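You operate a simulated robot arm through the tools that you are given. There is no shell and no other tool. Be economical: measure what you need, move in short steps, check, and stop when the job is done.

You are at the controls of a simulated two-armed robot. One attempt, no reset.

## Task
Run the turner on mid and scour the tint off its middle seam.
Fine: the seam on the turner's tube; use the green pad and put it back; switch the turner off after; leave the dial and the other seams. What is to be rubbed or washed off counts as gone when no trace of it is left.

Only the result counts: the job must be done as asked and must still hold three seconds after the hand-in. Knocking over, shifting, dropping, spilling or breaking anything else fails it.

## Robot
Two 7-joint arms with two-finger parallel grippers on one trunk, on a base that drives. Base frame: it is fixed to the floor where the robot stands at the start and does not move with it; the origin is under the middle of the robot, x ahead of it, y to its left, z up. Units: mm, rad, N and s.
The left shoulder is at the start at [71, 156, 1055], the right one opposite. Places, roughly: dryer key [500, -400, 800]; green pad (6x5x5 cm) [500, 400, 700]; turner dial [700, -100, 900]; turner switch [600, -100, 900]; wash pump switch [1000, -1000, 800]. Payload 3.91 kg a hand.
The tool frame of a hand sits at the grasp point between the pads (the TCP): z along the fingers, y along the line on which they close. The tips reach 30 mm beyond it. The gripper opens to 110 mm. The fingers are 20 mm wide and 10 mm thick; the gripper's body (48 by 112 mm) begins 55 mm behind the TCP.
Orientation is told as [roll, pitch, yaw] about the base's x, y, z axes, in that order, counted from this pose: with the fingers straight down and closing along the base's y, the tool's x points along the base's -x, its y along +y and its z along -z.

## Interface
- The arms move only by the tool servo_tool. It takes "left_moves", "right_moves" or both (then of equal length, played together; a hand with none holds still); each is a list of rows, each a list of 7 numbers: the turn, a rotation vector about the tool's x, y, z in rad, then the shift along the tool's x, y, z in mm, then the gripper command, from -1 (fully open) to 1 (shut), values between in proportion. In form: [[ax, ay, az, x, y, z, gripper], ...]. A call has 1 to 20 rows; each row shifts and turns the commanded pose from where the row before left it, along the tool's axes as they then stand. Each row takes 0.2 s and may step no farther than 50 mm and 0.15 rad from the row before; otherwise, or with a gripper value out of range, the whole call is refused. Where a pose cannot be reached the arm comes as near as it can. A force on the tool above 40 N (or 10 N above the force at the start of the call, whichever is more), or a blocked arm, ends the call early, and 0.2 s more pass. Each finger travels about 108 mm/s and halts on what it meets, pressing with about 25 N; the grip force reading is that of the motor and also rises with nothing between the fingers. The clock runs only during rows and for 0.2 s after the last one: add rows that do not move to give the fingers time. It gives the time, the measured TCP pose, the force on the tool (base axes), the opening and the grip force at its end, in the units of the frame above (readings bear some noise), with the torque about the TCP (base axes, N m) and any sound that the robot's microphone picked up.
- Cameras (640 x 400 px; columns grow to the right, rows downward): "scene" is now at [141.2, -11.6, 1295.6]; the picture's right is [-0.11, -0.99, 0.00], its down [-0.45, 0.05, -0.89] and it looks along [0.89, -0.10, -0.45] (base axes); focal length 219 px, centre (320, 200). "left" rides on the left gripper at [72, -17, -103] in its tool frame; the picture's right is [0.23, 0.97, 0.00], its down [-0.76, 0.18, -0.62] and it looks along [-0.61, 0.14, 0.78] (tool axes); focal length 222 px, centre (320, 200). "right" rides on the right gripper at [72, 17, -103] in its tool frame; the picture's right is [-0.23, 0.97, 0.00], its down [-0.76, -0.18, -0.62] and it looks along [-0.61, -0.14, 0.78] (tool axes); focal length 222 px, centre (320, 200). There is no depth. A picture from a camera that has moved, and an enlarged one, comes with that camera's place and axes in the base frame and with its lens.
- snapshot(camera): a new picture of that camera. The clock stands still meanwhile.
- lift_body(by): slides the trunk up (or, below 0, down) by that many mm; the arms and the scene camera ride with it, the base frame stays. It gives what a move gives, with no picture.
- roll_base(legs): drives the robot by 1 to 6 legs, each [ahead, left, turn to the left] in mm, mm and rad, along the robot's own axes; the way and the turn of a leg run together, so that a leg with both is an arc; at most 1500 mm and 3.142 rad a leg. The arms and the cameras ride along, it lands a little off, and it stops where it bumps. It gives what a move gives.
- aim_head(pan, tilt): turns the head with the scene camera to pan (to the left, within 1.501 rad either way) and tilt (down, from -0.506 to 1.204), counted from straight ahead of the robot. It gives what a move gives.
- close_up(camera, box): a new picture of the part [left, top, right, bottom] of that camera's present view, enlarged. The clock stands still meanwhile.
- finish_job(): hands the job in; it is judged then, once.

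Go step by step. Nothing tells you exact positions but the pictures and the camera data: compare them with the known pose of the tool, close in by small moves and look again before you grip or let go. The budget is 120 turns and 92 pictures, counting those below and the enlarged ones. Unless the task says otherwise, let go and move clear before handing in.

The tools are called after "Request:" as name(argument=value, ...) on one line, values as JSON. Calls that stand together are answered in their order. servo_tool: Moves the arms, as the interface text tells. Its arguments: {"type":"object","properties":{"left_moves":{"type":"array","items":{"type":"array","items":{"type":"number"}}},"right_moves":{"type":"array","items":{"type":"array","items":{"type":"number"}}}},"required":[]} The other tools are called the same way: lift_body (by) slides the trunk up or down; roll_base (legs) drives the base; aim_head (pan, tilt) turns the head that bears the scene camera; snapshot (camera) takes a picture; close_up (camera, box) takes an enlarged picture of a part of a camera's view; finish_job () hands the job in.

At the start:

```text
t: 0.0
left_tool_pos: [767.2, 320.2, 1213.3]
left_tool_rot: [0.0, 0.001, -0.001]
left_wrist_force: [-0.3, 0.6, -0.6]
left_wrist_torque: [-0.04, -0.02, 0.01]
left_finger_gap: 109.9
left_finger_force: 0.0
right_tool_pos: [699.0, -242.4, 1193.5]
right_tool_rot: [-0.001, -0.001, -0.001]
right_wrist_force: [0.8, 0.2, -0.3]
right_wrist_torque: [-0.02, -0.01, -0.01]
right_finger_gap: 110.1
right_finger_force: 0.0
trunk travel left (down, up): [-500.0, 440.0]
robot x, y, heading: [2.3, 0.2, 0.0]
head pan, tilt: [-0.113, 0.469]
```

scene: 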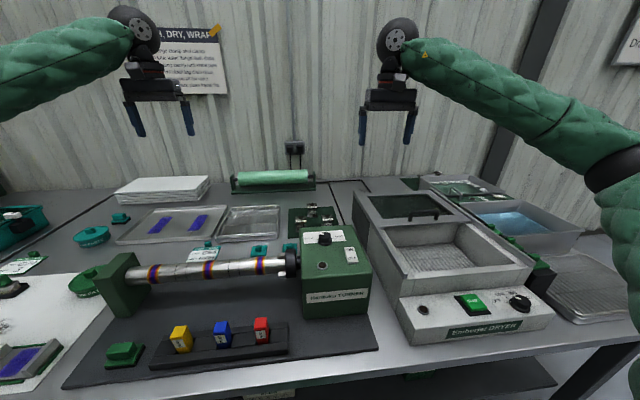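
right: 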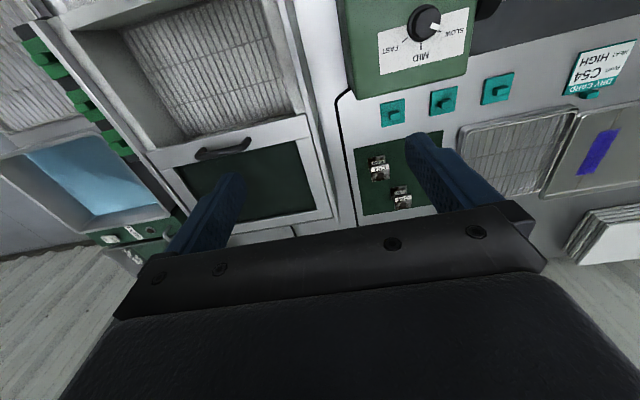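
left: 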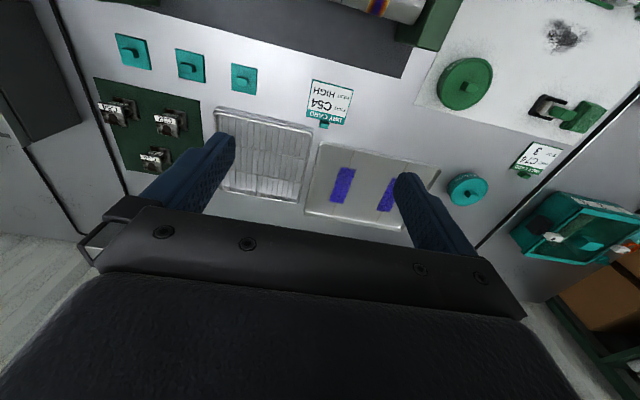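

I see the turner with its tube and three tinted seams, the green pad on the mat in front left, and the dial on the turner's box. I will look closer at these.

Request:
close_up(camera="scene", box=[90, 200, 390, 388])

Request:
close_up(camera="scene", box=[280, 210, 380, 310])

Request:
close_up(camera="right", box=[340, 0, 500, 100])

```text
2.13 times, centred on (240, 294) of scene
camera zoom: at [141.2, -11.6, 1295.6], right [-0.11, -0.99, 0.0], down [-0.45, 0.05, -0.89], along [0.89, -0.1, -0.45], focal length 465 px, centre (490, 0)
```

zoom: 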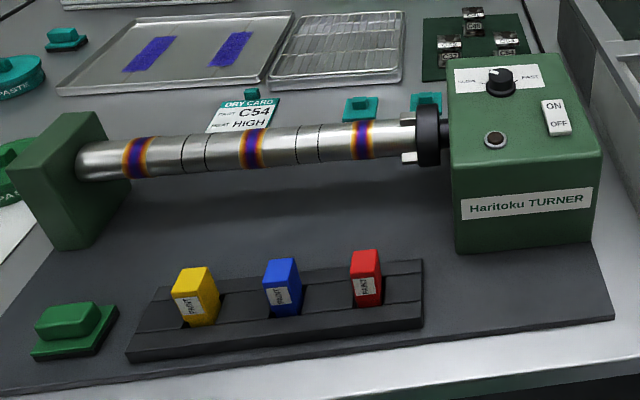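

```text
4.00 times, centred on (330, 260) of scene
camera zoom: at [141.2, -11.6, 1295.6], right [-0.11, -0.99, 0.0], down [-0.45, 0.05, -0.89], along [0.89, -0.1, -0.45], focal length 875 px, centre (280, -40)
```

zoom: 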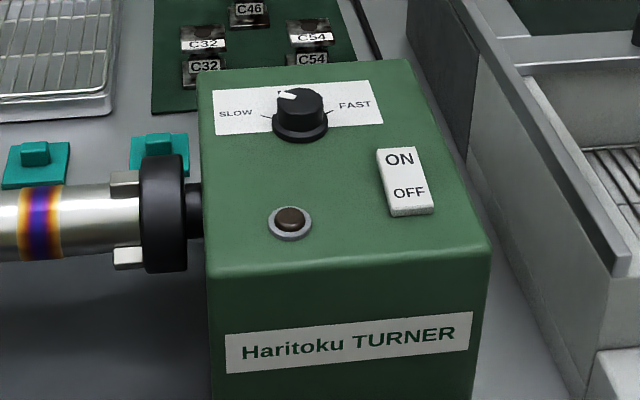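

```text
4.00 times, centred on (420, 50) of right
camera zoom: at [625.4, -225.2, 1296.3], right [0.23, 0.97, 0.0], down [0.76, -0.18, 0.62], along [0.61, -0.14, -0.78], focal length 888 px, centre (-80, 800)
```

zoom: 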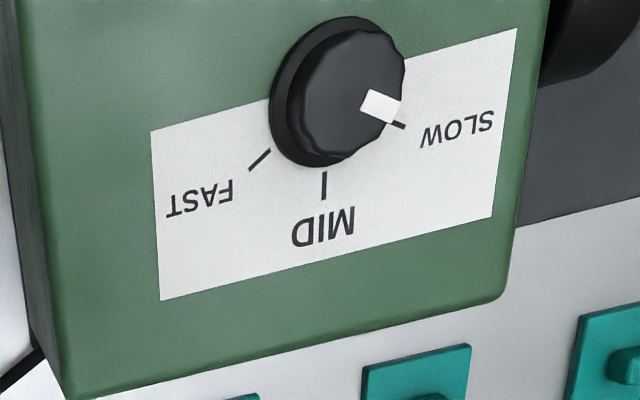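

The dial stands at SLOW with its knob near [662, -85, 908], and the rocker switch is near [605, -150, 885]. First I bring the right hand over the knob and the left hand over the green pad, then look.

Request:
servo_tool(right_moves=[[0, 0, 0, 6.2, 26.2, 32, -0.27], [0, 0, 0, 6.2, 26.2, 32, -0.27], [0, 0, 0, 6.2, 26.2, 32, -0.27], [0, 0, 0, 6.2, 26.2, 32, -0.27], [0, 0, 0, 6.2, 26.2, 32, -0.27], [0, 0, 0, 6.2, 26.2, 32, -0.27], [0, 0, 0, 0, 0, 0, -0.27], [0, 0, 0, 0, 0, 0, -0.27]], left_moves=[[0, 0, 0, 32.5, 14.1, 35, -1], [0, 0, 0, 32.5, 14.1, 35, -1], [0, 0, 0, 32.5, 14.1, 35, -1], [0, 0, 0, 32.5, 14.1, 35, -1], [0, 0, 0, 32.5, 14.1, 35, -1], [0, 0, 0, 32.5, 14.1, 35, -1], [0, 0, 0, 32.5, 14.1, 35, -1], [0, 0, 0, 32.5, 14.1, 35, -1]])

Request:
snapshot(camera="right")

Request:
snapshot(camera="left")

Request:
snapshot(camera="scene")

```text
t: 1.8
left_tool_pos: [506.9, 431.5, 935.2]
left_tool_rot: [0.0, -0.001, -0.001]
left_wrist_force: [-0.5, -0.1, 0.5]
left_wrist_torque: [-0.02, -0.01, 0.01]
left_finger_gap: 110.0
left_finger_force: 0.0
right_tool_pos: [660.3, -83.9, 1003.0]
right_tool_rot: [-0.002, 0.0, -0.002]
right_wrist_force: [-0.3, 1.0, 0.2]
right_wrist_torque: [-0.01, 0.0, 0.04]
right_finger_gap: 69.8
right_finger_force: 0.0
trunk travel left (down, up): [-500.0, 440.0]
robot x, y, heading: [-2.3, -3.7, -0.002]
head pan, tilt: [-0.113, 0.469]
```

```text
85 pictures are left
camera right: at [587.5, -66.6, 1106.3], right [0.23, 0.97, 0.0], down [0.76, -0.18, 0.62], along [0.61, -0.14, -0.78], focal length 222 px, centre (320, 200)
```

right: 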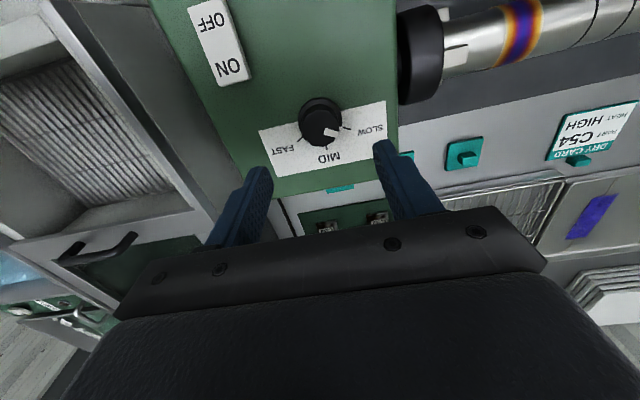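

```text
84 pictures are left
camera left: at [434.7, 413.6, 1037.5], right [-0.23, 0.97, 0.0], down [0.76, 0.18, 0.62], along [0.61, 0.14, -0.78], focal length 222 px, centre (320, 200)
```

left: 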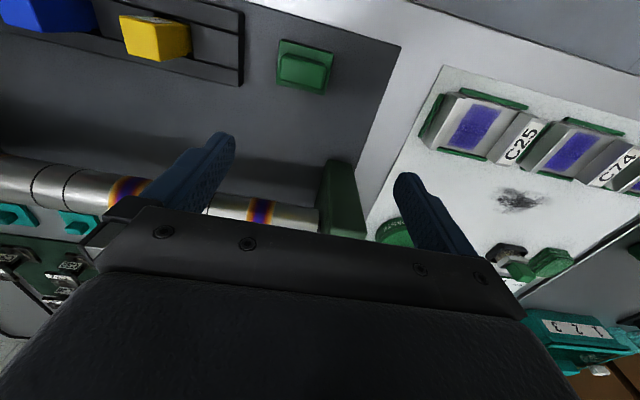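

```text
83 pictures are left
camera scene: at [140.2, -11.1, 1295.9], right [-0.11, -0.99, 0.0], down [-0.45, 0.05, -0.89], along [0.89, -0.1, -0.45], focal length 219 px, centre (320, 200)
```

scene: 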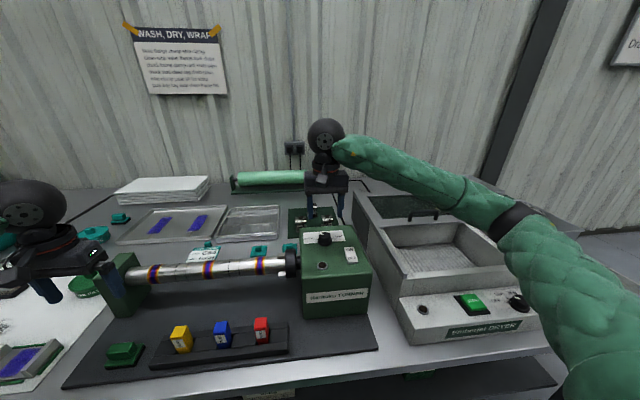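

The knob is visible in both views. I take enlargements to fix its place and height and to see the pad.

Request:
close_up(camera="right", box=[240, 60, 400, 160])

Request:
close_up(camera="scene", box=[270, 190, 398, 270])

Request:
close_up(camera="left", box=[240, 20, 368, 100])

Request:
close_up(camera="scene", box=[80, 320, 208, 400])

```text
4.00 times, centred on (320, 110) of right
camera zoom: at [587.5, -66.6, 1106.3], right [0.23, 0.97, 0.0], down [0.76, -0.18, 0.62], along [0.61, -0.14, -0.78], focal length 888 px, centre (320, 560)
```

zoom: 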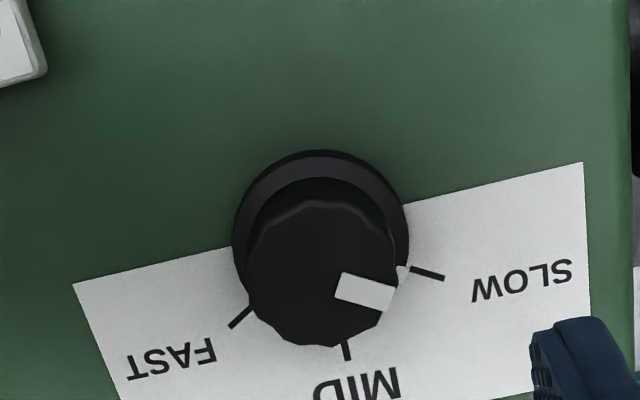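

```text
5.00 times, centred on (334, 230) of scene
camera zoom: at [140.2, -11.1, 1295.9], right [-0.11, -0.99, 0.0], down [-0.45, 0.05, -0.89], along [0.89, -0.1, -0.45], focal length 1093 px, centre (250, 50)
```

zoom: 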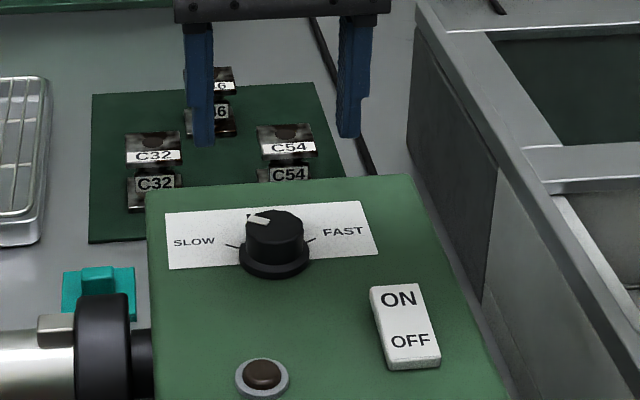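

```text
5.00 times, centred on (304, 60) of left
camera zoom: at [434.7, 413.6, 1037.5], right [-0.23, 0.97, 0.0], down [0.76, 0.18, 0.62], along [0.61, 0.14, -0.78], focal length 1111 px, centre (400, 900)
```

zoom: 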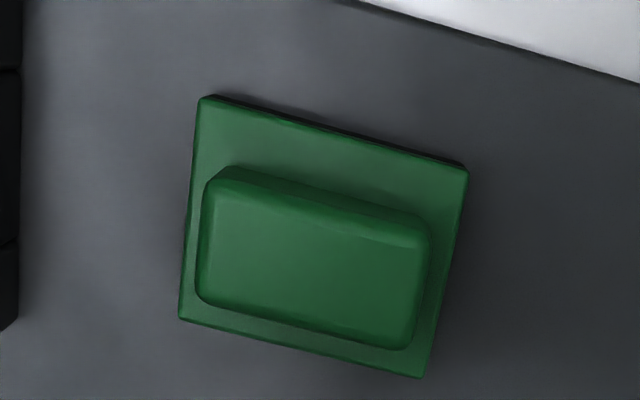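

```text
5.00 times, centred on (144, 360) of scene
camera zoom: at [140.2, -11.1, 1295.9], right [-0.11, -0.99, 0.0], down [-0.45, 0.05, -0.89], along [0.89, -0.1, -0.45], focal length 1093 px, centre (1200, -600)
```

zoom: 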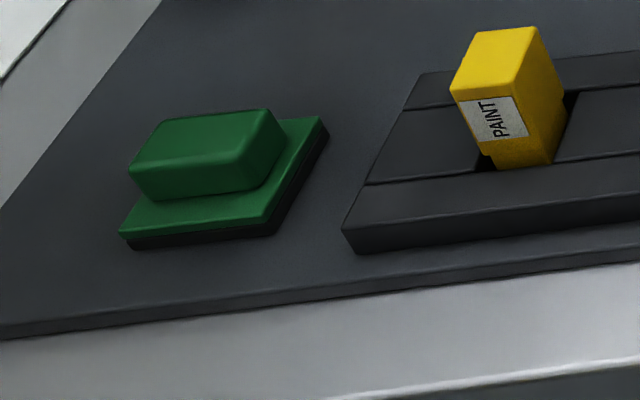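

The knob centre is about [660, -83] with its top near z 920; MID lies about 60° clockwise of SLOW. I lower the right hand onto it and grip.

Request:
servo_tool(right_moves=[[0, 0, 0, 0, 1, 25, -0.27], [0, 0, 0, 0, 0, 25, -0.27], [0, 0, 0, 0, 0, 21, -0.27], [0, 0, 0, 0, 0, 0, -0.27]])

Request:
close_up(camera="scene", box=[270, 190, 398, 270])

Request:
snapshot(camera="right")

```text
t: 2.8
left_tool_pos: [507.2, 431.4, 933.2]
left_tool_rot: [0.0, 0.001, 0.0]
left_wrist_force: [-0.6, -0.4, 0.6]
left_wrist_torque: [0.04, -0.03, -0.07]
left_finger_gap: 110.2
left_finger_force: 0.0
right_tool_pos: [661.4, -83.4, 930.4]
right_tool_rot: [0.001, -0.001, -0.001]
right_wrist_force: [0.0, -0.2, -0.5]
right_wrist_torque: [-0.02, -0.02, -0.03]
right_finger_gap: 69.9
right_finger_force: 0.1
trunk travel left (down, up): [-500.0, 440.0]
robot x, y, heading: [-2.2, -2.3, -0.001]
head pan, tilt: [-0.113, 0.469]
```

```text
5.00 times, centred on (334, 230) of scene
camera zoom: at [141.0, -11.4, 1295.7], right [-0.11, -0.99, 0.0], down [-0.45, 0.05, -0.89], along [0.89, -0.1, -0.45], focal length 1093 px, centre (250, 50)
```

zoom: 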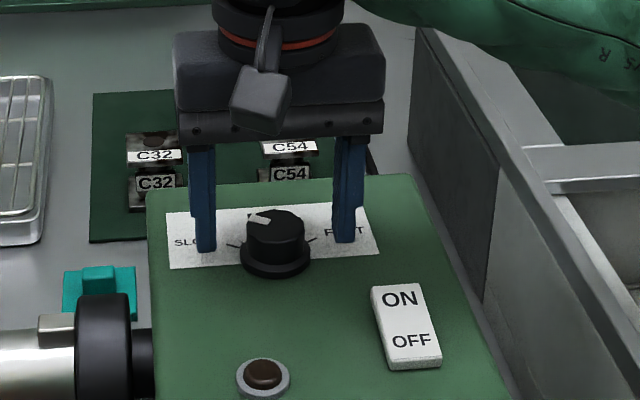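

```text
77 pictures are left
camera right: at [587.9, -66.3, 1033.8], right [0.23, 0.97, 0.0], down [0.76, -0.18, 0.62], along [0.61, -0.14, -0.78], focal length 222 px, centre (320, 200)
```

right: 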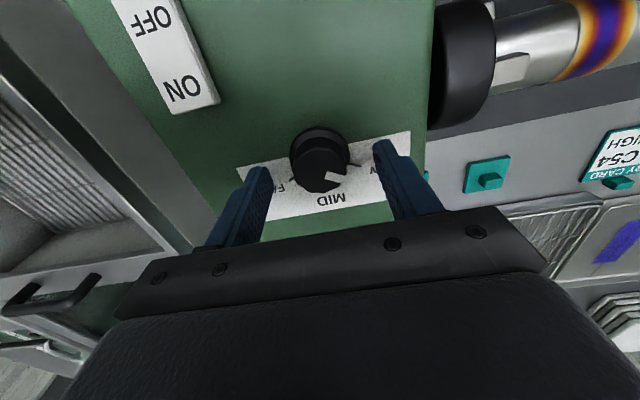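

The fingers straddle the knob well. I close on it and turn 60° clockwise.

Request:
servo_tool(right_moves=[[0, 0, 0, 1, 0, 2, 0.4], [0, 0, 0, 0, 0, 0, 1], [0, 0, 0, 0, 0, 0, 1], [0, 0, 0, 0, 0, 0, 1], [0, 0, 0.1496, 0, 0, 0, 1], [0, 0, 0.1496, 0, 0, 0, 1], [0, 0, 0.1496, 0, 0, 0, 1], [0, 0, 0.1496, 0, 0, 0, 1], [0, 0, 0.1496, 0, 0, 0, 1], [0, 0, 0.1496, 0, 0, 0, 1], [0, 0, 0.1496, 0, 0, 0, 1], [0, 0, 0, 0, 0, 0, 1]])

Request:
close_up(camera="scene", box=[270, 190, 398, 270])

```text
t: 5.4
left_tool_pos: [507.6, 431.2, 933.6]
left_tool_rot: [0.0, -0.001, 0.001]
left_wrist_force: [-0.4, -0.5, -1.1]
left_wrist_torque: [0.02, 0.01, 0.04]
left_finger_gap: 110.1
left_finger_force: 0.1
right_tool_pos: [660.3, -84.1, 928.6]
right_tool_rot: [0.0, 0.001, -1.051]
right_wrist_force: [14.4, -1.4, 23.1]
right_wrist_torque: [-0.24, -0.59, 0.0]
right_finger_gap: 33.5
right_finger_force: 45.5
trunk travel left (down, up): [-500.0, 440.0]
robot x, y, heading: [-2.4, -1.3, -0.001]
head pan, tilt: [-0.113, 0.469]
```

```text
5.00 times, centred on (334, 230) of scene
camera zoom: at [140.8, -11.3, 1295.8], right [-0.11, -0.99, 0.0], down [-0.45, 0.05, -0.89], along [0.89, -0.1, -0.45], focal length 1093 px, centre (250, 50)
```

zoom: 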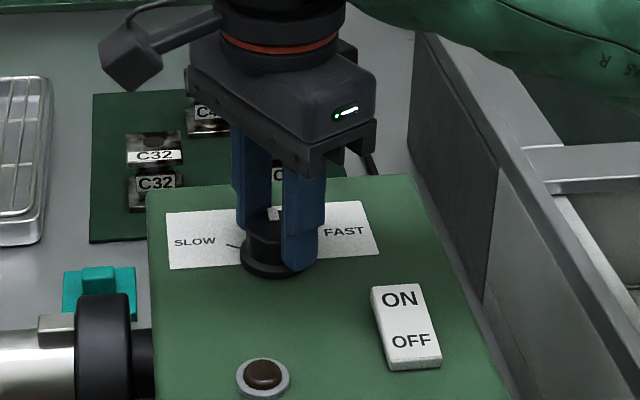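

The knob's mark now points away from the robot. I let go, rise and check it.

Request:
servo_tool(right_moves=[[0, 0, 0, 0, 0, 0, 0], [0, 0, 0, 0, 0, 0, -0.3], [0, 0, 0, 0, 0, 0, -0.3], [0, 0, 0, 0, 0, -30, -0.3], [0, 0, 0, 0, 0, -40, -0.3], [0, 0, -0.149, 0, 0, -10, 0], [0, 0, -0.149, 0, 0, 0, 0.5], [0, 0, -0.149, 0, 0, 0, 1], [0, 0, -0.149, 0, 0, 0, 1], [0, 0, -0.149, 0, 0, 0, 1], [0, 0, -0.149, 0, 0, 0, 1], [0, 0, -0.149, 0, 0, 0, 1]])

Request:
close_up(camera="right", box=[160, 0, 400, 150])

Request:
close_up(camera="scene", box=[270, 190, 398, 270])

```text
t: 8.0
left_tool_pos: [507.1, 431.0, 933.8]
left_tool_rot: [0.0, 0.002, -0.001]
left_wrist_force: [-0.2, 0.4, 0.4]
left_wrist_torque: [0.0, -0.02, 0.0]
left_finger_gap: 109.8
left_finger_force: 0.1
right_tool_pos: [659.9, -84.7, 1005.9]
right_tool_rot: [0.0, -0.001, -0.001]
right_wrist_force: [-0.3, -0.4, 0.7]
right_wrist_torque: [-0.06, 0.02, -0.04]
right_finger_gap: 0.0
right_finger_force: 25.3
trunk travel left (down, up): [-500.0, 440.0]
robot x, y, heading: [-2.6, 1.9, -0.001]
head pan, tilt: [-0.113, 0.469]
```

```text
2.67 times, centred on (280, 75) of right
camera zoom: at [587.0, -66.7, 1111.4], right [0.23, 0.97, 0.0], down [0.76, -0.18, 0.62], along [0.61, -0.14, -0.78], focal length 592 px, centre (427, 533)
```

zoom: 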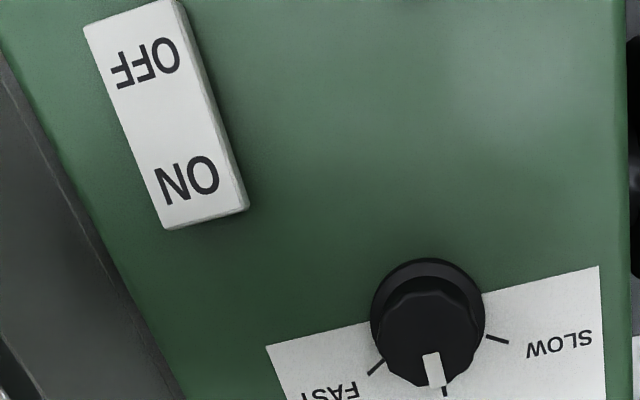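

```text
5.00 times, centred on (334, 230) of scene
camera zoom: at [141.1, -11.4, 1295.6], right [-0.11, -0.99, 0.0], down [-0.45, 0.05, -0.89], along [0.89, -0.1, -0.45], focal length 1093 px, centre (250, 50)
```

zoom: 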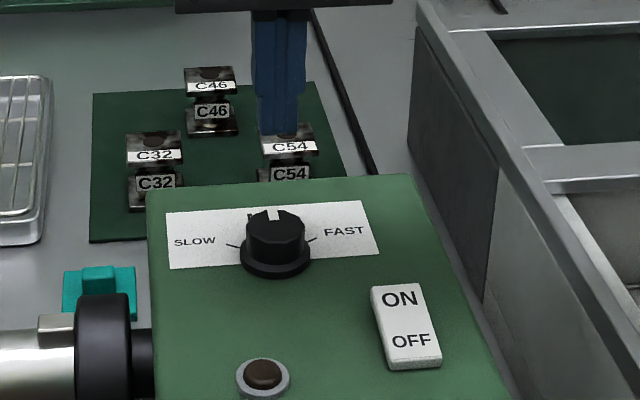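

The dial now stands at MID. Next I hold the closed right fingers over the ON end of the rocker, and turn the left hand a quarter turn above the pad (handle about [482, 405], top z ~765).

Request:
servo_tool(right_moves=[[0, 0, 0, 20, -21, 0, 1], [0, 0, 0, 20, -21, 0, 1], [0, 0, 0, 15, -20, 0, 1], [0, 0, 0, 0, 0, 20, 1], [0, 0, 0, 0, 0, 20, 1], [0, 0, 0, 0, 0, 6, 1], [0, 0, 0, 0, 0, 0, 1], [0, 0, 0, 0, 0, 0, 1], [0, 0, 0, 0, 0, 0, 1], [0, 0, 0, 0, 0, 0, 1], [0, 0, 0, 0, 0, 0, 1], [0, 0, 0, 0, 0, 0, 1], [0, 0, 0, 0, 0, 0, 1], [0, 0, 0, 0, 0, 0, 1]], left_moves=[[0, 0, 0, 12, -13, 17, -1], [0, 0, 0, 13, -13, 17, -1], [0, 0, -0.1428, 0, 0, 0, -1], [0, 0, -0.1428, 0, 0, 0, -1], [0, 0, -0.1428, 0, 0, 0, -1], [0, 0, -0.1428, 0, 0, 0, -1], [0, 0, -0.1428, 0, 0, 0, -0.5], [0, 0, -0.1428, 0, 0, 0, -0.2], [0, 0, -0.1428, 0, 0, 0, -0.2], [0, 0, -0.1428, 0, 0, 0, -0.2], [0, 0, -0.1428, 0, 0, 0, -0.2], [0, 0, -0.1428, 0, 0, 0, -0.2], [0, 0, -0.1428, 0, 0, 0, -0.2], [0, 0, 0, 0, 0, 0, -0.2]])

Request:
snapshot(camera="left")

Request:
snapshot(camera="right")

Request:
snapshot(camera="scene")

```text
t: 11.0
left_tool_pos: [483.8, 405.6, 900.1]
left_tool_rot: [0.001, 0.0, 1.573]
left_wrist_force: [0.2, -0.1, 0.1]
left_wrist_torque: [-0.01, -0.04, 0.02]
left_finger_gap: 65.9
left_finger_force: 0.1
right_tool_pos: [605.0, -145.8, 961.9]
right_tool_rot: [-0.001, -0.001, -0.002]
right_wrist_force: [-0.1, -0.4, 0.6]
right_wrist_torque: [0.0, 0.0, -0.02]
right_finger_gap: 0.3
right_finger_force: 24.9
trunk travel left (down, up): [-500.0, 440.0]
robot x, y, heading: [0.2, 1.6, -0.0]
head pan, tilt: [-0.113, 0.469]
```

```text
73 pictures are left
camera left: at [500.5, 333.2, 1002.8], right [-0.97, -0.23, 0.0], down [-0.18, 0.76, 0.62], along [-0.14, 0.61, -0.78], focal length 222 px, centre (320, 200)
```

left: 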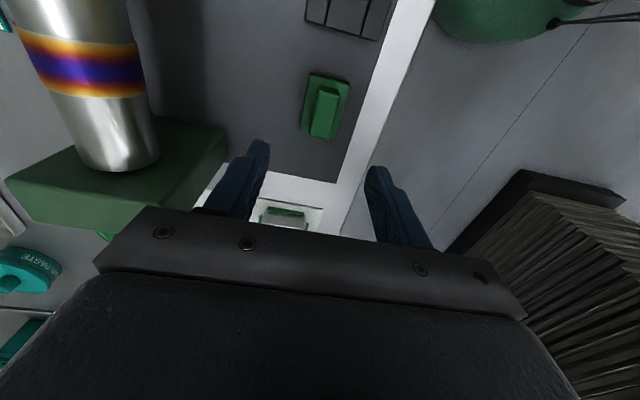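

```text
72 pictures are left
camera right: at [532.1, -128.6, 1065.4], right [0.23, 0.97, 0.0], down [0.76, -0.18, 0.62], along [0.61, -0.14, -0.78], focal length 222 px, centre (320, 200)
```

right: 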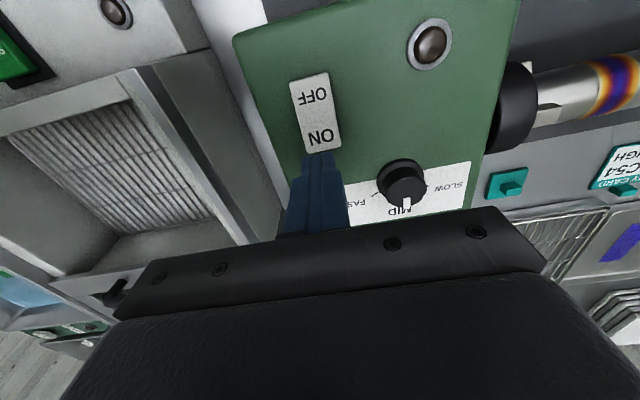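

```text
71 pictures are left
camera scene: at [141.1, -11.5, 1295.7], right [-0.11, -0.99, 0.0], down [-0.45, 0.05, -0.89], along [0.89, -0.1, -0.45], focal length 219 px, centre (320, 200)
```

scene: 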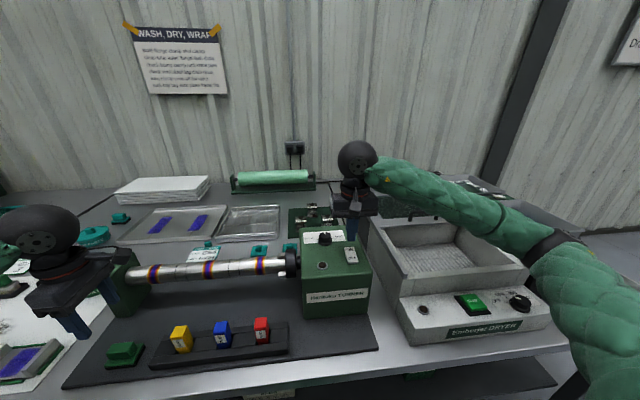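

The right fingers are nearly over ON (about [604, -142]). I check the pad's handle in a close-up before lowering.

Request:
close_up(camera="left", box=[256, 60, 384, 140])

```text
5.00 times, centred on (320, 100) of left
camera zoom: at [500.5, 333.2, 1002.8], right [-0.97, -0.23, 0.0], down [-0.18, 0.76, 0.62], along [-0.14, 0.61, -0.78], focal length 1111 px, centre (320, 700)
```

zoom: 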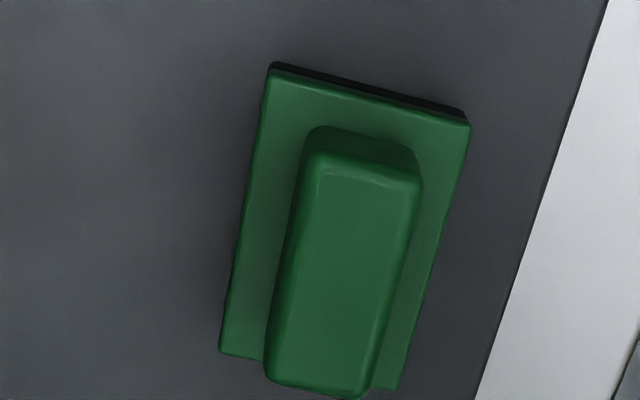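

Handle centre is about [480, 406]. I lower the left hand to just above it and take a look.

Request:
servo_tool(left_moves=[[0, 0, 0, 0, 3, 30, -0.2], [0, 0, 0, 0, 0, 30, -0.2], [0, 0, 0, 0, 0, 30, -0.2], [0, 0, 0, 0, 0, 20, -0.2], [0, 0, 0, 0, 0, 0, -0.2]])

Request:
snapshot(camera="left")

Request:
close_up(camera="scene", box=[50, 260, 210, 360])

```text
t: 12.2
left_tool_pos: [481.0, 406.3, 788.7]
left_tool_rot: [0.0, 0.0, 1.571]
left_wrist_force: [-0.3, -0.1, -0.5]
left_wrist_torque: [-0.02, 0.01, 0.01]
left_finger_gap: 66.1
left_finger_force: 0.1
right_tool_pos: [605.0, -145.3, 961.5]
right_tool_rot: [0.001, 0.0, -0.004]
right_wrist_force: [-0.8, 0.4, 0.3]
right_wrist_torque: [0.0, 0.03, 0.0]
right_finger_gap: 0.0
right_finger_force: 25.2
trunk travel left (down, up): [-500.0, 440.0]
robot x, y, heading: [1.1, 4.0, 0.005]
head pan, tilt: [-0.113, 0.469]
```

```text
69 pictures are left
camera left: at [497.5, 333.1, 892.6], right [-0.97, -0.23, 0.0], down [-0.18, 0.76, 0.62], along [-0.14, 0.61, -0.78], focal length 222 px, centre (320, 200)
```

left: 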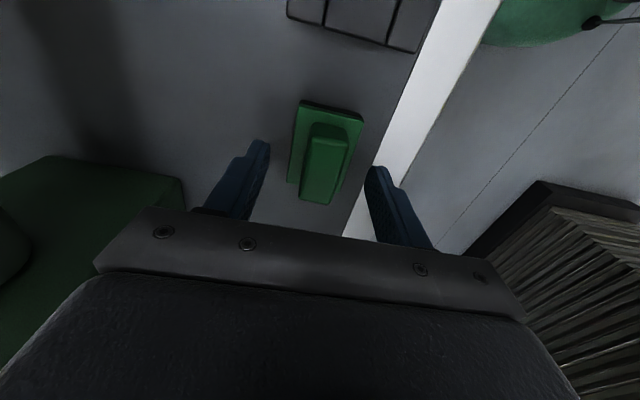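

```text
4.00 times, centred on (130, 310) of scene
camera zoom: at [140.9, -11.5, 1295.7], right [-0.11, -0.99, 0.0], down [-0.45, 0.05, -0.89], along [0.89, -0.1, -0.45], focal length 875 px, centre (1080, -240)
```

zoom: 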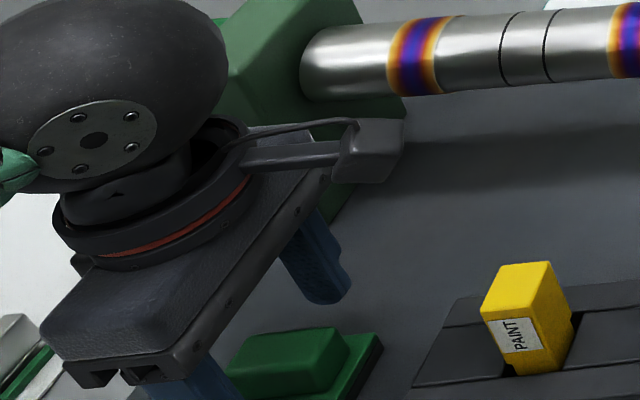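

The handle top seems nearer z 755, centred about [478, 408]. I lower a further 22 mm with a small shift, and look again.

Request:
servo_tool(left_moves=[[0, 0, 0, -2, 3, 12, -0.2], [0, 0, 0, 0, 0, 10, -0.2], [0, 0, 0, 0, 0, 0, -0.2]])

Request:
close_up(camera="left", box=[200, 100, 440, 250])

Request:
close_up(camera="scene", box=[60, 310, 188, 390])

```text
t: 13.0
left_tool_pos: [477.7, 409.0, 767.7]
left_tool_rot: [-0.001, -0.001, 1.57]
left_wrist_force: [-0.6, -0.6, 0.2]
left_wrist_torque: [0.0, 0.01, 0.01]
left_finger_gap: 65.9
left_finger_force: 0.2
right_tool_pos: [605.3, -146.8, 960.4]
right_tool_rot: [-0.001, 0.0, -0.003]
right_wrist_force: [-0.2, 0.9, -0.1]
right_wrist_torque: [0.03, 0.01, -0.03]
right_finger_gap: 0.0
right_finger_force: 24.8
trunk travel left (down, up): [-500.0, 440.0]
robot x, y, heading: [1.7, -0.4, -0.003]
head pan, tilt: [-0.113, 0.469]
```

```text
2.67 times, centred on (320, 175) of left
camera zoom: at [494.1, 335.7, 870.6], right [-0.97, -0.23, 0.0], down [-0.18, 0.76, 0.62], along [-0.14, 0.61, -0.78], focal length 592 px, centre (320, 267)
```

zoom: 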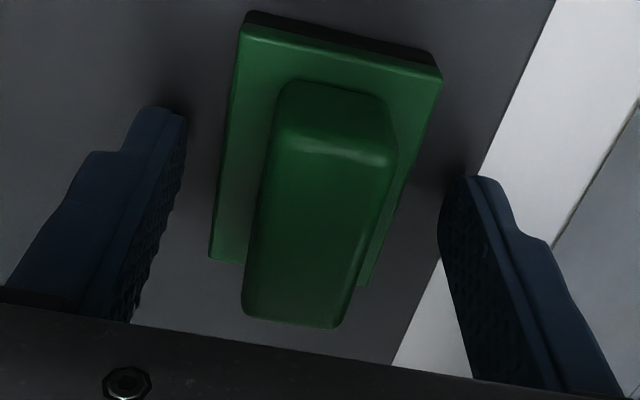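

```text
5.00 times, centred on (124, 350) of scene
camera zoom: at [140.9, -11.5, 1295.7], right [-0.11, -0.99, 0.0], down [-0.45, 0.05, -0.89], along [0.89, -0.1, -0.45], focal length 1093 px, centre (1300, -550)
```

zoom: 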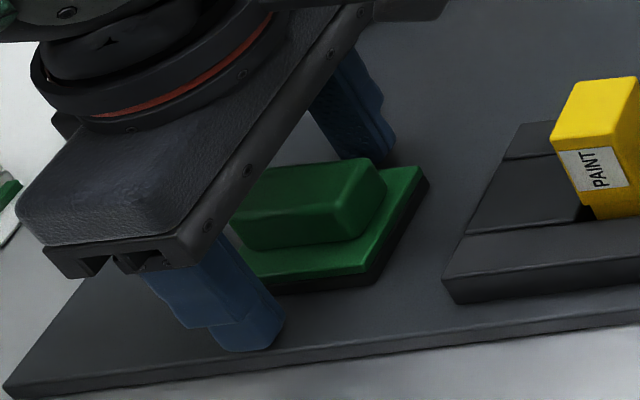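

The hand is centred on the handle. I raise 4 mm for clearance over the pad's plate and close.

Request:
servo_tool(left_moves=[[0, 0, 0, 0, 0, -4, -0.2], [0, 0, 0, 0, 0, 0, 0.2], [0, 0, 0, 0, 0, 0, 0.5], [0, 0, 0, 0, 0, 0, 1], [0, 0, 0, 0, 0, 0, 1], [0, 0, 0, 0, 0, 0, 1]])

Request:
close_up(camera="scene", box=[60, 310, 188, 390])

Request:
close_up(camera="left", box=[200, 100, 440, 250])

```text
t: 14.4
left_tool_pos: [476.4, 409.4, 771.2]
left_tool_rot: [-0.001, 0.001, 1.572]
left_wrist_force: [-0.2, -0.1, 1.9]
left_wrist_torque: [-0.05, 0.01, 0.02]
left_finger_gap: 43.5
left_finger_force: 25.2
right_tool_pos: [605.7, -147.1, 961.8]
right_tool_rot: [0.001, 0.0, -0.004]
right_wrist_force: [0.2, 0.0, -0.3]
right_wrist_torque: [-0.01, 0.03, 0.01]
right_finger_gap: 0.0
right_finger_force: 24.8
trunk travel left (down, up): [-500.0, 440.0]
robot x, y, heading: [0.5, -0.6, 0.003]
head pan, tilt: [-0.113, 0.469]
```

```text
5.00 times, centred on (124, 350) of scene
camera zoom: at [141.0, -11.6, 1295.7], right [-0.11, -0.99, 0.0], down [-0.45, 0.05, -0.89], along [0.89, -0.1, -0.45], focal length 1093 px, centre (1300, -550)
```

zoom: 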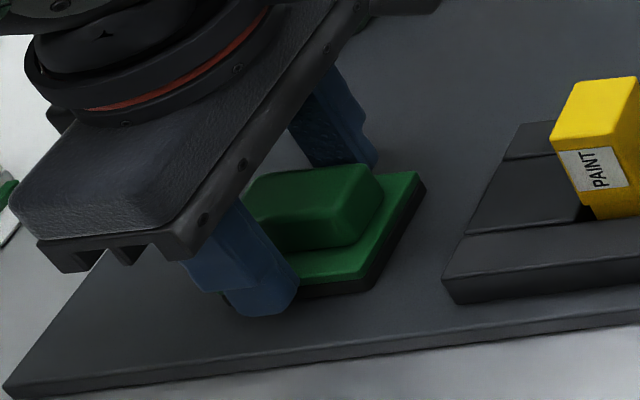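

```text
2.67 times, centred on (320, 175) of left
camera zoom: at [494.0, 335.6, 874.7], right [-0.97, -0.23, 0.0], down [-0.18, 0.76, 0.62], along [-0.14, 0.61, -0.78], focal length 592 px, centre (320, 267)
```

zoom: 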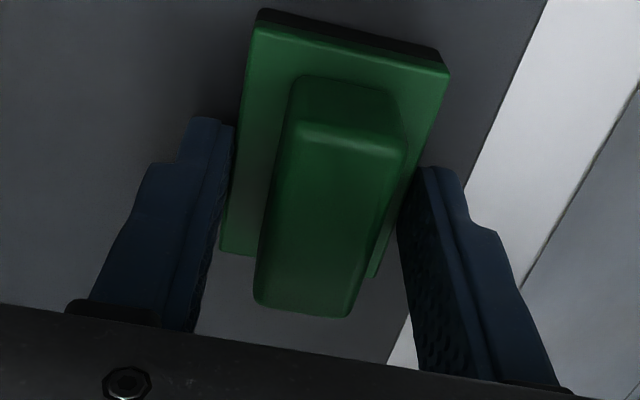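

The fingers stopped at 43 mm, on the plate's sides rather than on the handle. I open, rise 12 mm and close again on the handle.

Request:
servo_tool(left_moves=[[0, 0, 0, 0, 0, 0, 0], [0, 0, 0, 0, 0, 0, -0.1], [0, 0, 0, 0, 2, -12, -0.1], [0, 0, 0, 0, 0, 0, 0.3], [0, 0, 0, 0, 0, 0, 0.6], [0, 0, 0, 0, 0, 0, 1], [0, 0, 0, 0, 0, 0, 1]])

Request:
close_up(camera="scene", box=[60, 310, 188, 390])

Request:
close_up(camera="left", box=[200, 100, 440, 250])

```text
t: 16.0
left_tool_pos: [476.1, 408.3, 784.1]
left_tool_rot: [0.001, 0.0, 1.569]
left_wrist_force: [-0.1, 0.5, -1.2]
left_wrist_torque: [-0.01, -0.03, 0.01]
left_finger_gap: 23.3
left_finger_force: 24.9
right_tool_pos: [605.0, -146.6, 961.7]
right_tool_rot: [0.0, 0.0, -0.004]
right_wrist_force: [0.0, -0.5, -1.2]
right_wrist_torque: [0.02, -0.01, -0.01]
right_finger_gap: 0.1
right_finger_force: 24.7
trunk travel left (down, up): [-500.0, 440.0]
robot x, y, heading: [0.6, 2.0, 0.002]
head pan, tilt: [-0.113, 0.469]
```

```text
5.00 times, centred on (124, 350) of scene
camera zoom: at [141.1, -11.5, 1295.6], right [-0.11, -0.99, 0.0], down [-0.45, 0.05, -0.89], along [0.89, -0.1, -0.45], focal length 1093 px, centre (1300, -550)
```

zoom: 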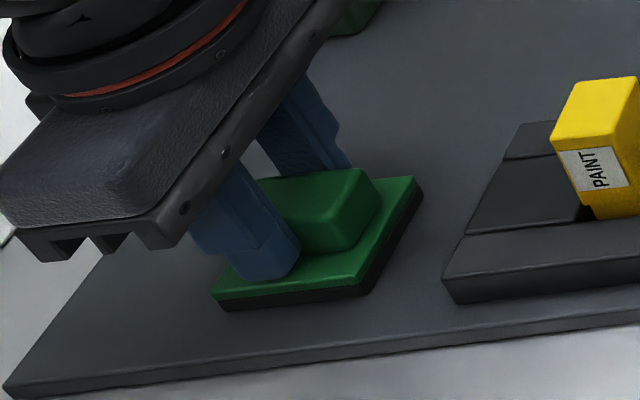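

```text
2.67 times, centred on (320, 175) of left
camera zoom: at [491.9, 335.5, 886.6], right [-0.97, -0.23, 0.0], down [-0.18, 0.76, 0.62], along [-0.14, 0.61, -0.78], focal length 592 px, centre (320, 267)
```

zoom: 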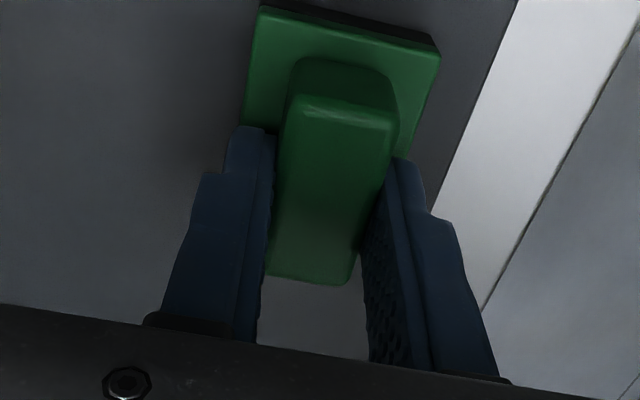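

The handle is now firmly gripped (23 mm) at TCP [476, 408, 784]. I lift the pad straight up and carry it to above the middle seam, estimated at axis x 638, y 241, top z about 866.

Request:
servo_tool(left_moves=[[0, 0, 0, 0, 0, -15, 1], [0, 0, 0, 0, 0, -35, 1], [0, 0, 0, 0, 0, -45, 1], [0, 0, 0, 0, 0, -45, 1], [0, 0, 0, 0, 0, -45, 1], [0, 0, 0, 0, 0, -20, 1], [0, 0, 0, 28, -27, 0, 1], [0, 0, 0, 28, -27, 0, 1], [0, 0, 0, 28, -27, 0, 1], [0, 0, 0, 28, -27, 0, 1], [0, 0, 0, 28, -27, 0, 1], [0, 0, 0, 27, -27, 0, 1], [0, 0, 0, 0, 0, 0, 1]])

Request:
snapshot(camera="scene")

Request:
snapshot(camera="left")

```text
t: 18.8
left_tool_pos: [637.8, 242.1, 988.4]
left_tool_rot: [0.0, -0.001, 1.571]
left_wrist_force: [0.0, -0.1, -0.8]
left_wrist_torque: [0.0, -0.01, -0.02]
left_finger_gap: 23.0
left_finger_force: 24.8
right_tool_pos: [604.0, -146.1, 962.6]
right_tool_rot: [-0.001, 0.001, -0.004]
right_wrist_force: [0.1, 0.7, -0.2]
right_wrist_torque: [-0.03, -0.02, 0.01]
right_finger_gap: 0.0
right_finger_force: 24.9
trunk travel left (down, up): [-500.0, 440.0]
robot x, y, heading: [2.2, -0.4, 0.0]
head pan, tilt: [-0.113, 0.469]
```

```text
61 pictures are left
camera scene: at [140.7, -11.1, 1295.8], right [-0.11, -0.99, 0.0], down [-0.45, 0.05, -0.89], along [0.89, -0.1, -0.45], focal length 219 px, centre (320, 200)
```

scene: 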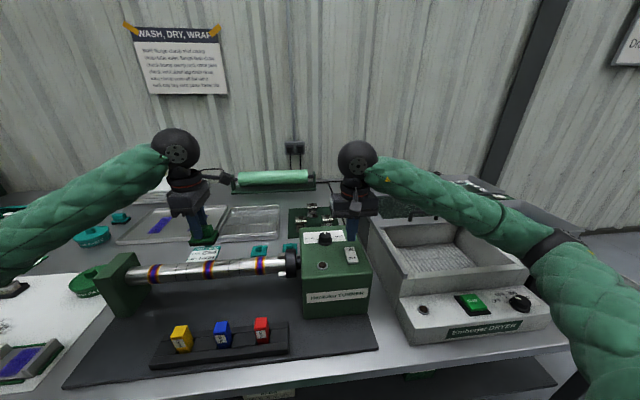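

```text
60 pictures are left
camera left: at [654.7, 168.2, 1092.3], right [-0.97, -0.23, 0.0], down [-0.18, 0.76, 0.62], along [-0.14, 0.61, -0.78], focal length 222 px, centre (320, 200)
```

left: 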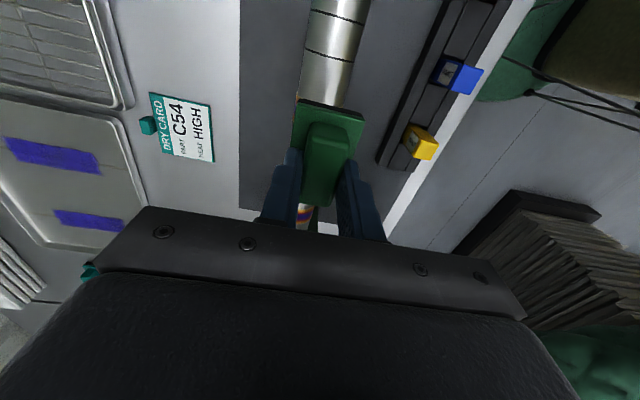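

The pad is held above the tube. Now I press the ON end with the right fingers, gently.

Request:
servo_tool(right_moves=[[0, 0, 0, -3, 4, 12, 1], [0, 0, 0, 0, 0, 10, 1], [0, 0, 0, 0, 0, 6, 1], [0, 0, 0, 0, 0, 4, 1], [0, 0, 0, 0, 0, 3, 1], [0, 0, 0, 0, 0, 3, 1]])

Request:
close_up(camera="scene", box=[270, 190, 398, 270])

```text
t: 20.1
left_tool_pos: [637.7, 240.1, 989.1]
left_tool_rot: [0.0, 0.0, 1.572]
left_wrist_force: [0.3, -0.3, -1.1]
left_wrist_torque: [-0.01, 0.0, 0.0]
left_finger_gap: 23.1
left_finger_force: 25.2
right_tool_pos: [607.8, -143.2, 930.0]
right_tool_rot: [0.003, -0.008, -0.006]
right_wrist_force: [-3.2, -1.0, 17.4]
right_wrist_torque: [-0.04, 0.29, 0.19]
right_finger_gap: 0.0
right_finger_force: 24.5
trunk travel left (down, up): [-500.0, 440.0]
robot x, y, heading: [0.0, -0.9, -0.003]
head pan, tilt: [-0.113, 0.469]
stopped in row 6 (right hand): the force on the tool passed its limit at 46 N (the readings are from after the stop); the commanded pose is now the measured one
```

```text
5.00 times, centred on (334, 230) of scene
camera zoom: at [140.2, -11.4, 1295.7], right [-0.11, -0.99, 0.0], down [-0.45, 0.05, -0.89], along [0.89, -0.1, -0.45], focal length 1093 px, centre (250, 50)
```

zoom: 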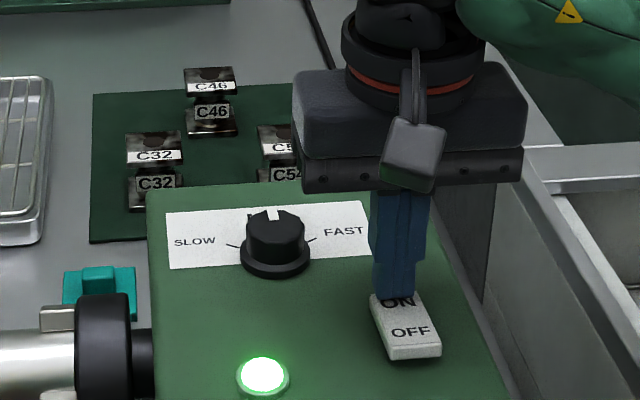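

The lamp glows green, so the turner is on. I lift the right hand off and lower the pad partway over the seam.

Request:
servo_tool(right_moves=[[0, 0, 0, 0, 0, -15, 1], [0, 0, 0, 0, 0, -15, 1], [0, 0, 0, 0, 0, 0, 1]], left_moves=[[0, 0, 0, 0, 0, 10, 1], [0, 0, 0, 0, 0, 10, 1], [0, 0, 0, 0, 0, 10, 1]])

Request:
close_up(camera="scene", box=[110, 190, 366, 350])

```text
t: 20.9
left_tool_pos: [638.0, 241.7, 958.5]
left_tool_rot: [0.001, 0.001, 1.572]
left_wrist_force: [-0.1, 0.8, -1.1]
left_wrist_torque: [-0.01, 0.01, -0.02]
left_finger_gap: 23.1
left_finger_force: 25.0
right_tool_pos: [609.7, -142.3, 958.0]
right_tool_rot: [0.002, -0.005, -0.006]
right_wrist_force: [0.1, -0.4, -0.6]
right_wrist_torque: [0.03, 0.01, 0.02]
right_finger_gap: 0.0
right_finger_force: 25.1
trunk travel left (down, up): [-500.0, 440.0]
robot x, y, heading: [1.1, 0.0, 0.001]
head pan, tilt: [-0.113, 0.469]
```

```text
2.50 times, centred on (238, 270) of scene
camera zoom: at [141.4, -11.5, 1295.6], right [-0.11, -0.99, 0.0], down [-0.45, 0.05, -0.89], along [0.89, -0.1, -0.45], focal length 547 px, centre (525, 25)
```

zoom: 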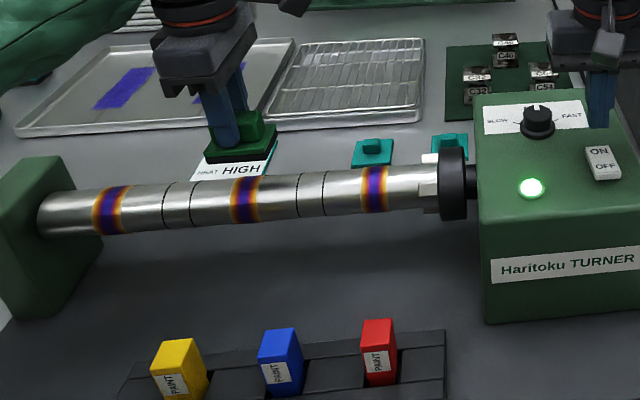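

The turner runs with the lamp on. I lower the pad in small steps towards the seam, watching the force.

Request:
servo_tool(left_moves=[[0, 0, 0, 0, 0, 6, 1], [0, 0, 0, 0, 0, 6, 1], [0, 0, 0, 0, 0, 3, 1], [0, 0, 0, 0, 0, 0, 1]])

Request:
close_up(camera="scene", box=[160, 220, 260, 300])

Request:
close_up(camera="left", box=[200, 60, 440, 250])

```text
t: 21.9
left_tool_pos: [637.8, 241.3, 943.2]
left_tool_rot: [0.0, 0.0, 1.571]
left_wrist_force: [0.0, -1.0, -1.0]
left_wrist_torque: [-0.03, 0.01, -0.02]
left_finger_gap: 23.1
left_finger_force: 25.1
right_tool_pos: [609.4, -143.4, 958.0]
right_tool_rot: [0.001, -0.004, -0.004]
right_wrist_force: [0.4, 0.7, 0.0]
right_wrist_torque: [0.0, -0.03, 0.02]
right_finger_gap: 0.2
right_finger_force: 25.4
trunk travel left (down, up): [-500.0, 440.0]
robot x, y, heading: [-0.8, -1.5, 0.001]
head pan, tilt: [-0.113, 0.469]
```

```text
5.00 times, centred on (210, 260) of scene
camera zoom: at [141.2, -11.6, 1295.6], right [-0.11, -0.99, 0.0], down [-0.45, 0.05, -0.89], along [0.89, -0.1, -0.45], focal length 1093 px, centre (870, -100)
```

zoom: 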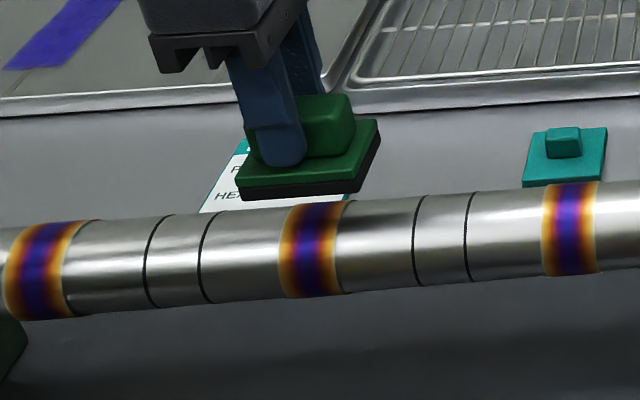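

```text
2.11 times, centred on (320, 155) of left
camera zoom: at [654.9, 168.0, 1047.0], right [-0.97, -0.23, 0.0], down [-0.18, 0.76, 0.62], along [-0.14, 0.61, -0.78], focal length 468 px, centre (320, 295)
```

zoom: 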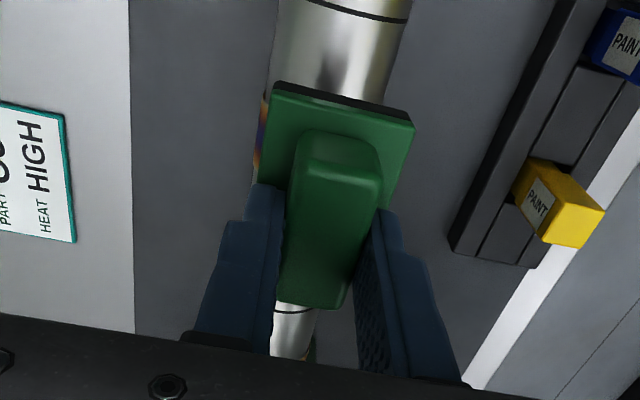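

The pad is above the axis (x≈638) and covers the seam lengthwise; I shift 3 mm toward +y and keep lowering.

Request:
servo_tool(left_moves=[[0, 0, 0, -3, 0, 4, 1], [0, 0, 0, 0, 0, 4, 1], [0, 0, 0, 0, 0, 4, 1], [0, 0, 0, 0, 0, 3, 1], [0, 0, 0, 0, 0, 2, 1], [0, 0, 0, 0, 0, 0, 1]])

Request:
close_up(camera="scene", box=[160, 220, 260, 300])

```text
t: 23.3
left_tool_pos: [637.6, 245.4, 926.6]
left_tool_rot: [0.0, 0.0, 1.57]
left_wrist_force: [0.2, 0.0, -0.2]
left_wrist_torque: [-0.02, 0.03, 0.03]
left_finger_gap: 23.0
left_finger_force: 24.5
right_tool_pos: [609.6, -142.9, 958.1]
right_tool_rot: [0.002, -0.006, -0.005]
right_wrist_force: [0.2, -0.6, 0.4]
right_wrist_torque: [0.03, -0.02, -0.03]
right_finger_gap: 0.0
right_finger_force: 25.1
trunk travel left (down, up): [-500.0, 440.0]
robot x, y, heading: [4.5, 0.2, 0.003]
head pan, tilt: [-0.113, 0.469]
```

```text
5.00 times, centred on (210, 260) of scene
camera zoom: at [141.3, -11.6, 1295.6], right [-0.11, -0.99, 0.0], down [-0.45, 0.05, -0.89], along [0.89, -0.1, -0.45], focal length 1093 px, centre (870, -100)
```

zoom: 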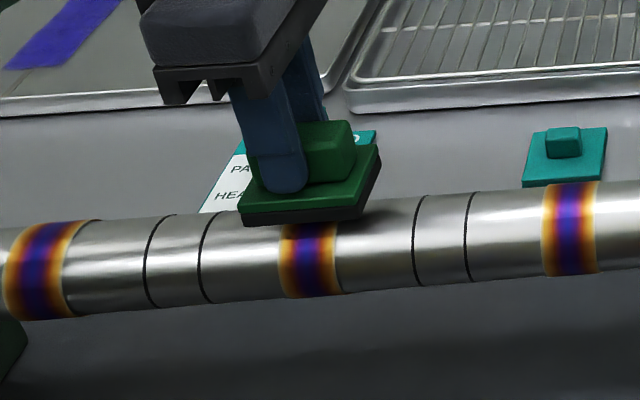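

No contact yet; the pad is about 10–20 mm above the tube. I lower further in 2 mm steps.

Request:
servo_tool(left_moves=[[0, 0, 0, 0, 0, 3, 1], [0, 0, 0, 0, 0, 2, 1], [0, 0, 0, 0, 0, 2, 1], [0, 0, 0, 0, 0, 2, 1], [0, 0, 0, 0, 0, 0, 1]])

```text
t: 24.5
left_tool_pos: [637.9, 244.4, 915.7]
left_tool_rot: [0.001, 0.0, 1.57]
left_wrist_force: [0.0, -0.4, -0.1]
left_wrist_torque: [-0.02, 0.05, -0.03]
left_finger_gap: 23.3
left_finger_force: 24.5
right_tool_pos: [610.2, -142.9, 956.6]
right_tool_rot: [0.002, -0.005, -0.005]
right_wrist_force: [0.6, -0.3, -0.1]
right_wrist_torque: [-0.02, 0.04, 0.02]
right_finger_gap: 0.0
right_finger_force: 24.6
trunk travel left (down, up): [-500.0, 440.0]
robot x, y, heading: [-0.3, 0.7, -0.001]
head pan, tilt: [-0.113, 0.469]
```

Request:
servo_tool(left_moves=[[0, 0, 0, 0, 0, 1.5, 1], [0, 0, 0, 0, 0, 1.5, 1], [0, 0, 0, 0, 0, 1, 1], [0, 0, 0, 0, 0, 1, 1], [0, 0, 0, 0, 0, 0, 1]])

Request:
close_up(camera="scene", box=[160, 220, 260, 300])

```text
t: 25.7
left_tool_pos: [638.7, 243.2, 912.0]
left_tool_rot: [-0.002, 0.0, 1.572]
left_wrist_force: [0.0, -0.3, -0.5]
left_wrist_torque: [-0.01, 0.0, -0.01]
left_finger_gap: 23.0
left_finger_force: 25.2
right_tool_pos: [608.5, -141.9, 957.4]
right_tool_rot: [0.002, -0.004, -0.005]
right_wrist_force: [-0.4, 0.4, 0.1]
right_wrist_torque: [0.0, -0.03, -0.03]
right_finger_gap: 0.1
right_finger_force: 24.9
trunk travel left (down, up): [-500.0, 440.0]
robot x, y, heading: [3.6, 0.1, -0.0]
head pan, tilt: [-0.113, 0.469]
```

```text
5.00 times, centred on (210, 260) of scene
camera zoom: at [141.3, -11.6, 1295.6], right [-0.11, -0.99, 0.0], down [-0.45, 0.05, -0.89], along [0.89, -0.1, -0.45], focal length 1093 px, centre (870, -100)
```

zoom: 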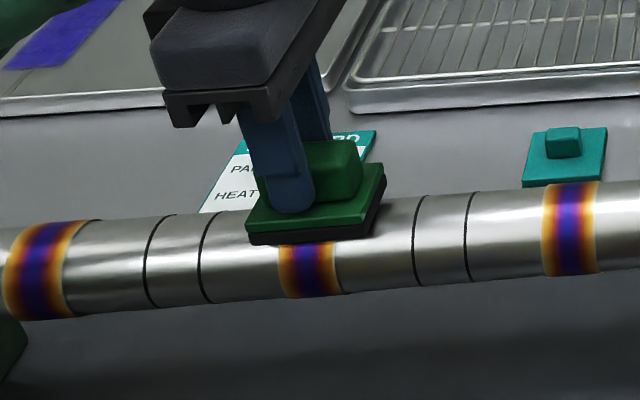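

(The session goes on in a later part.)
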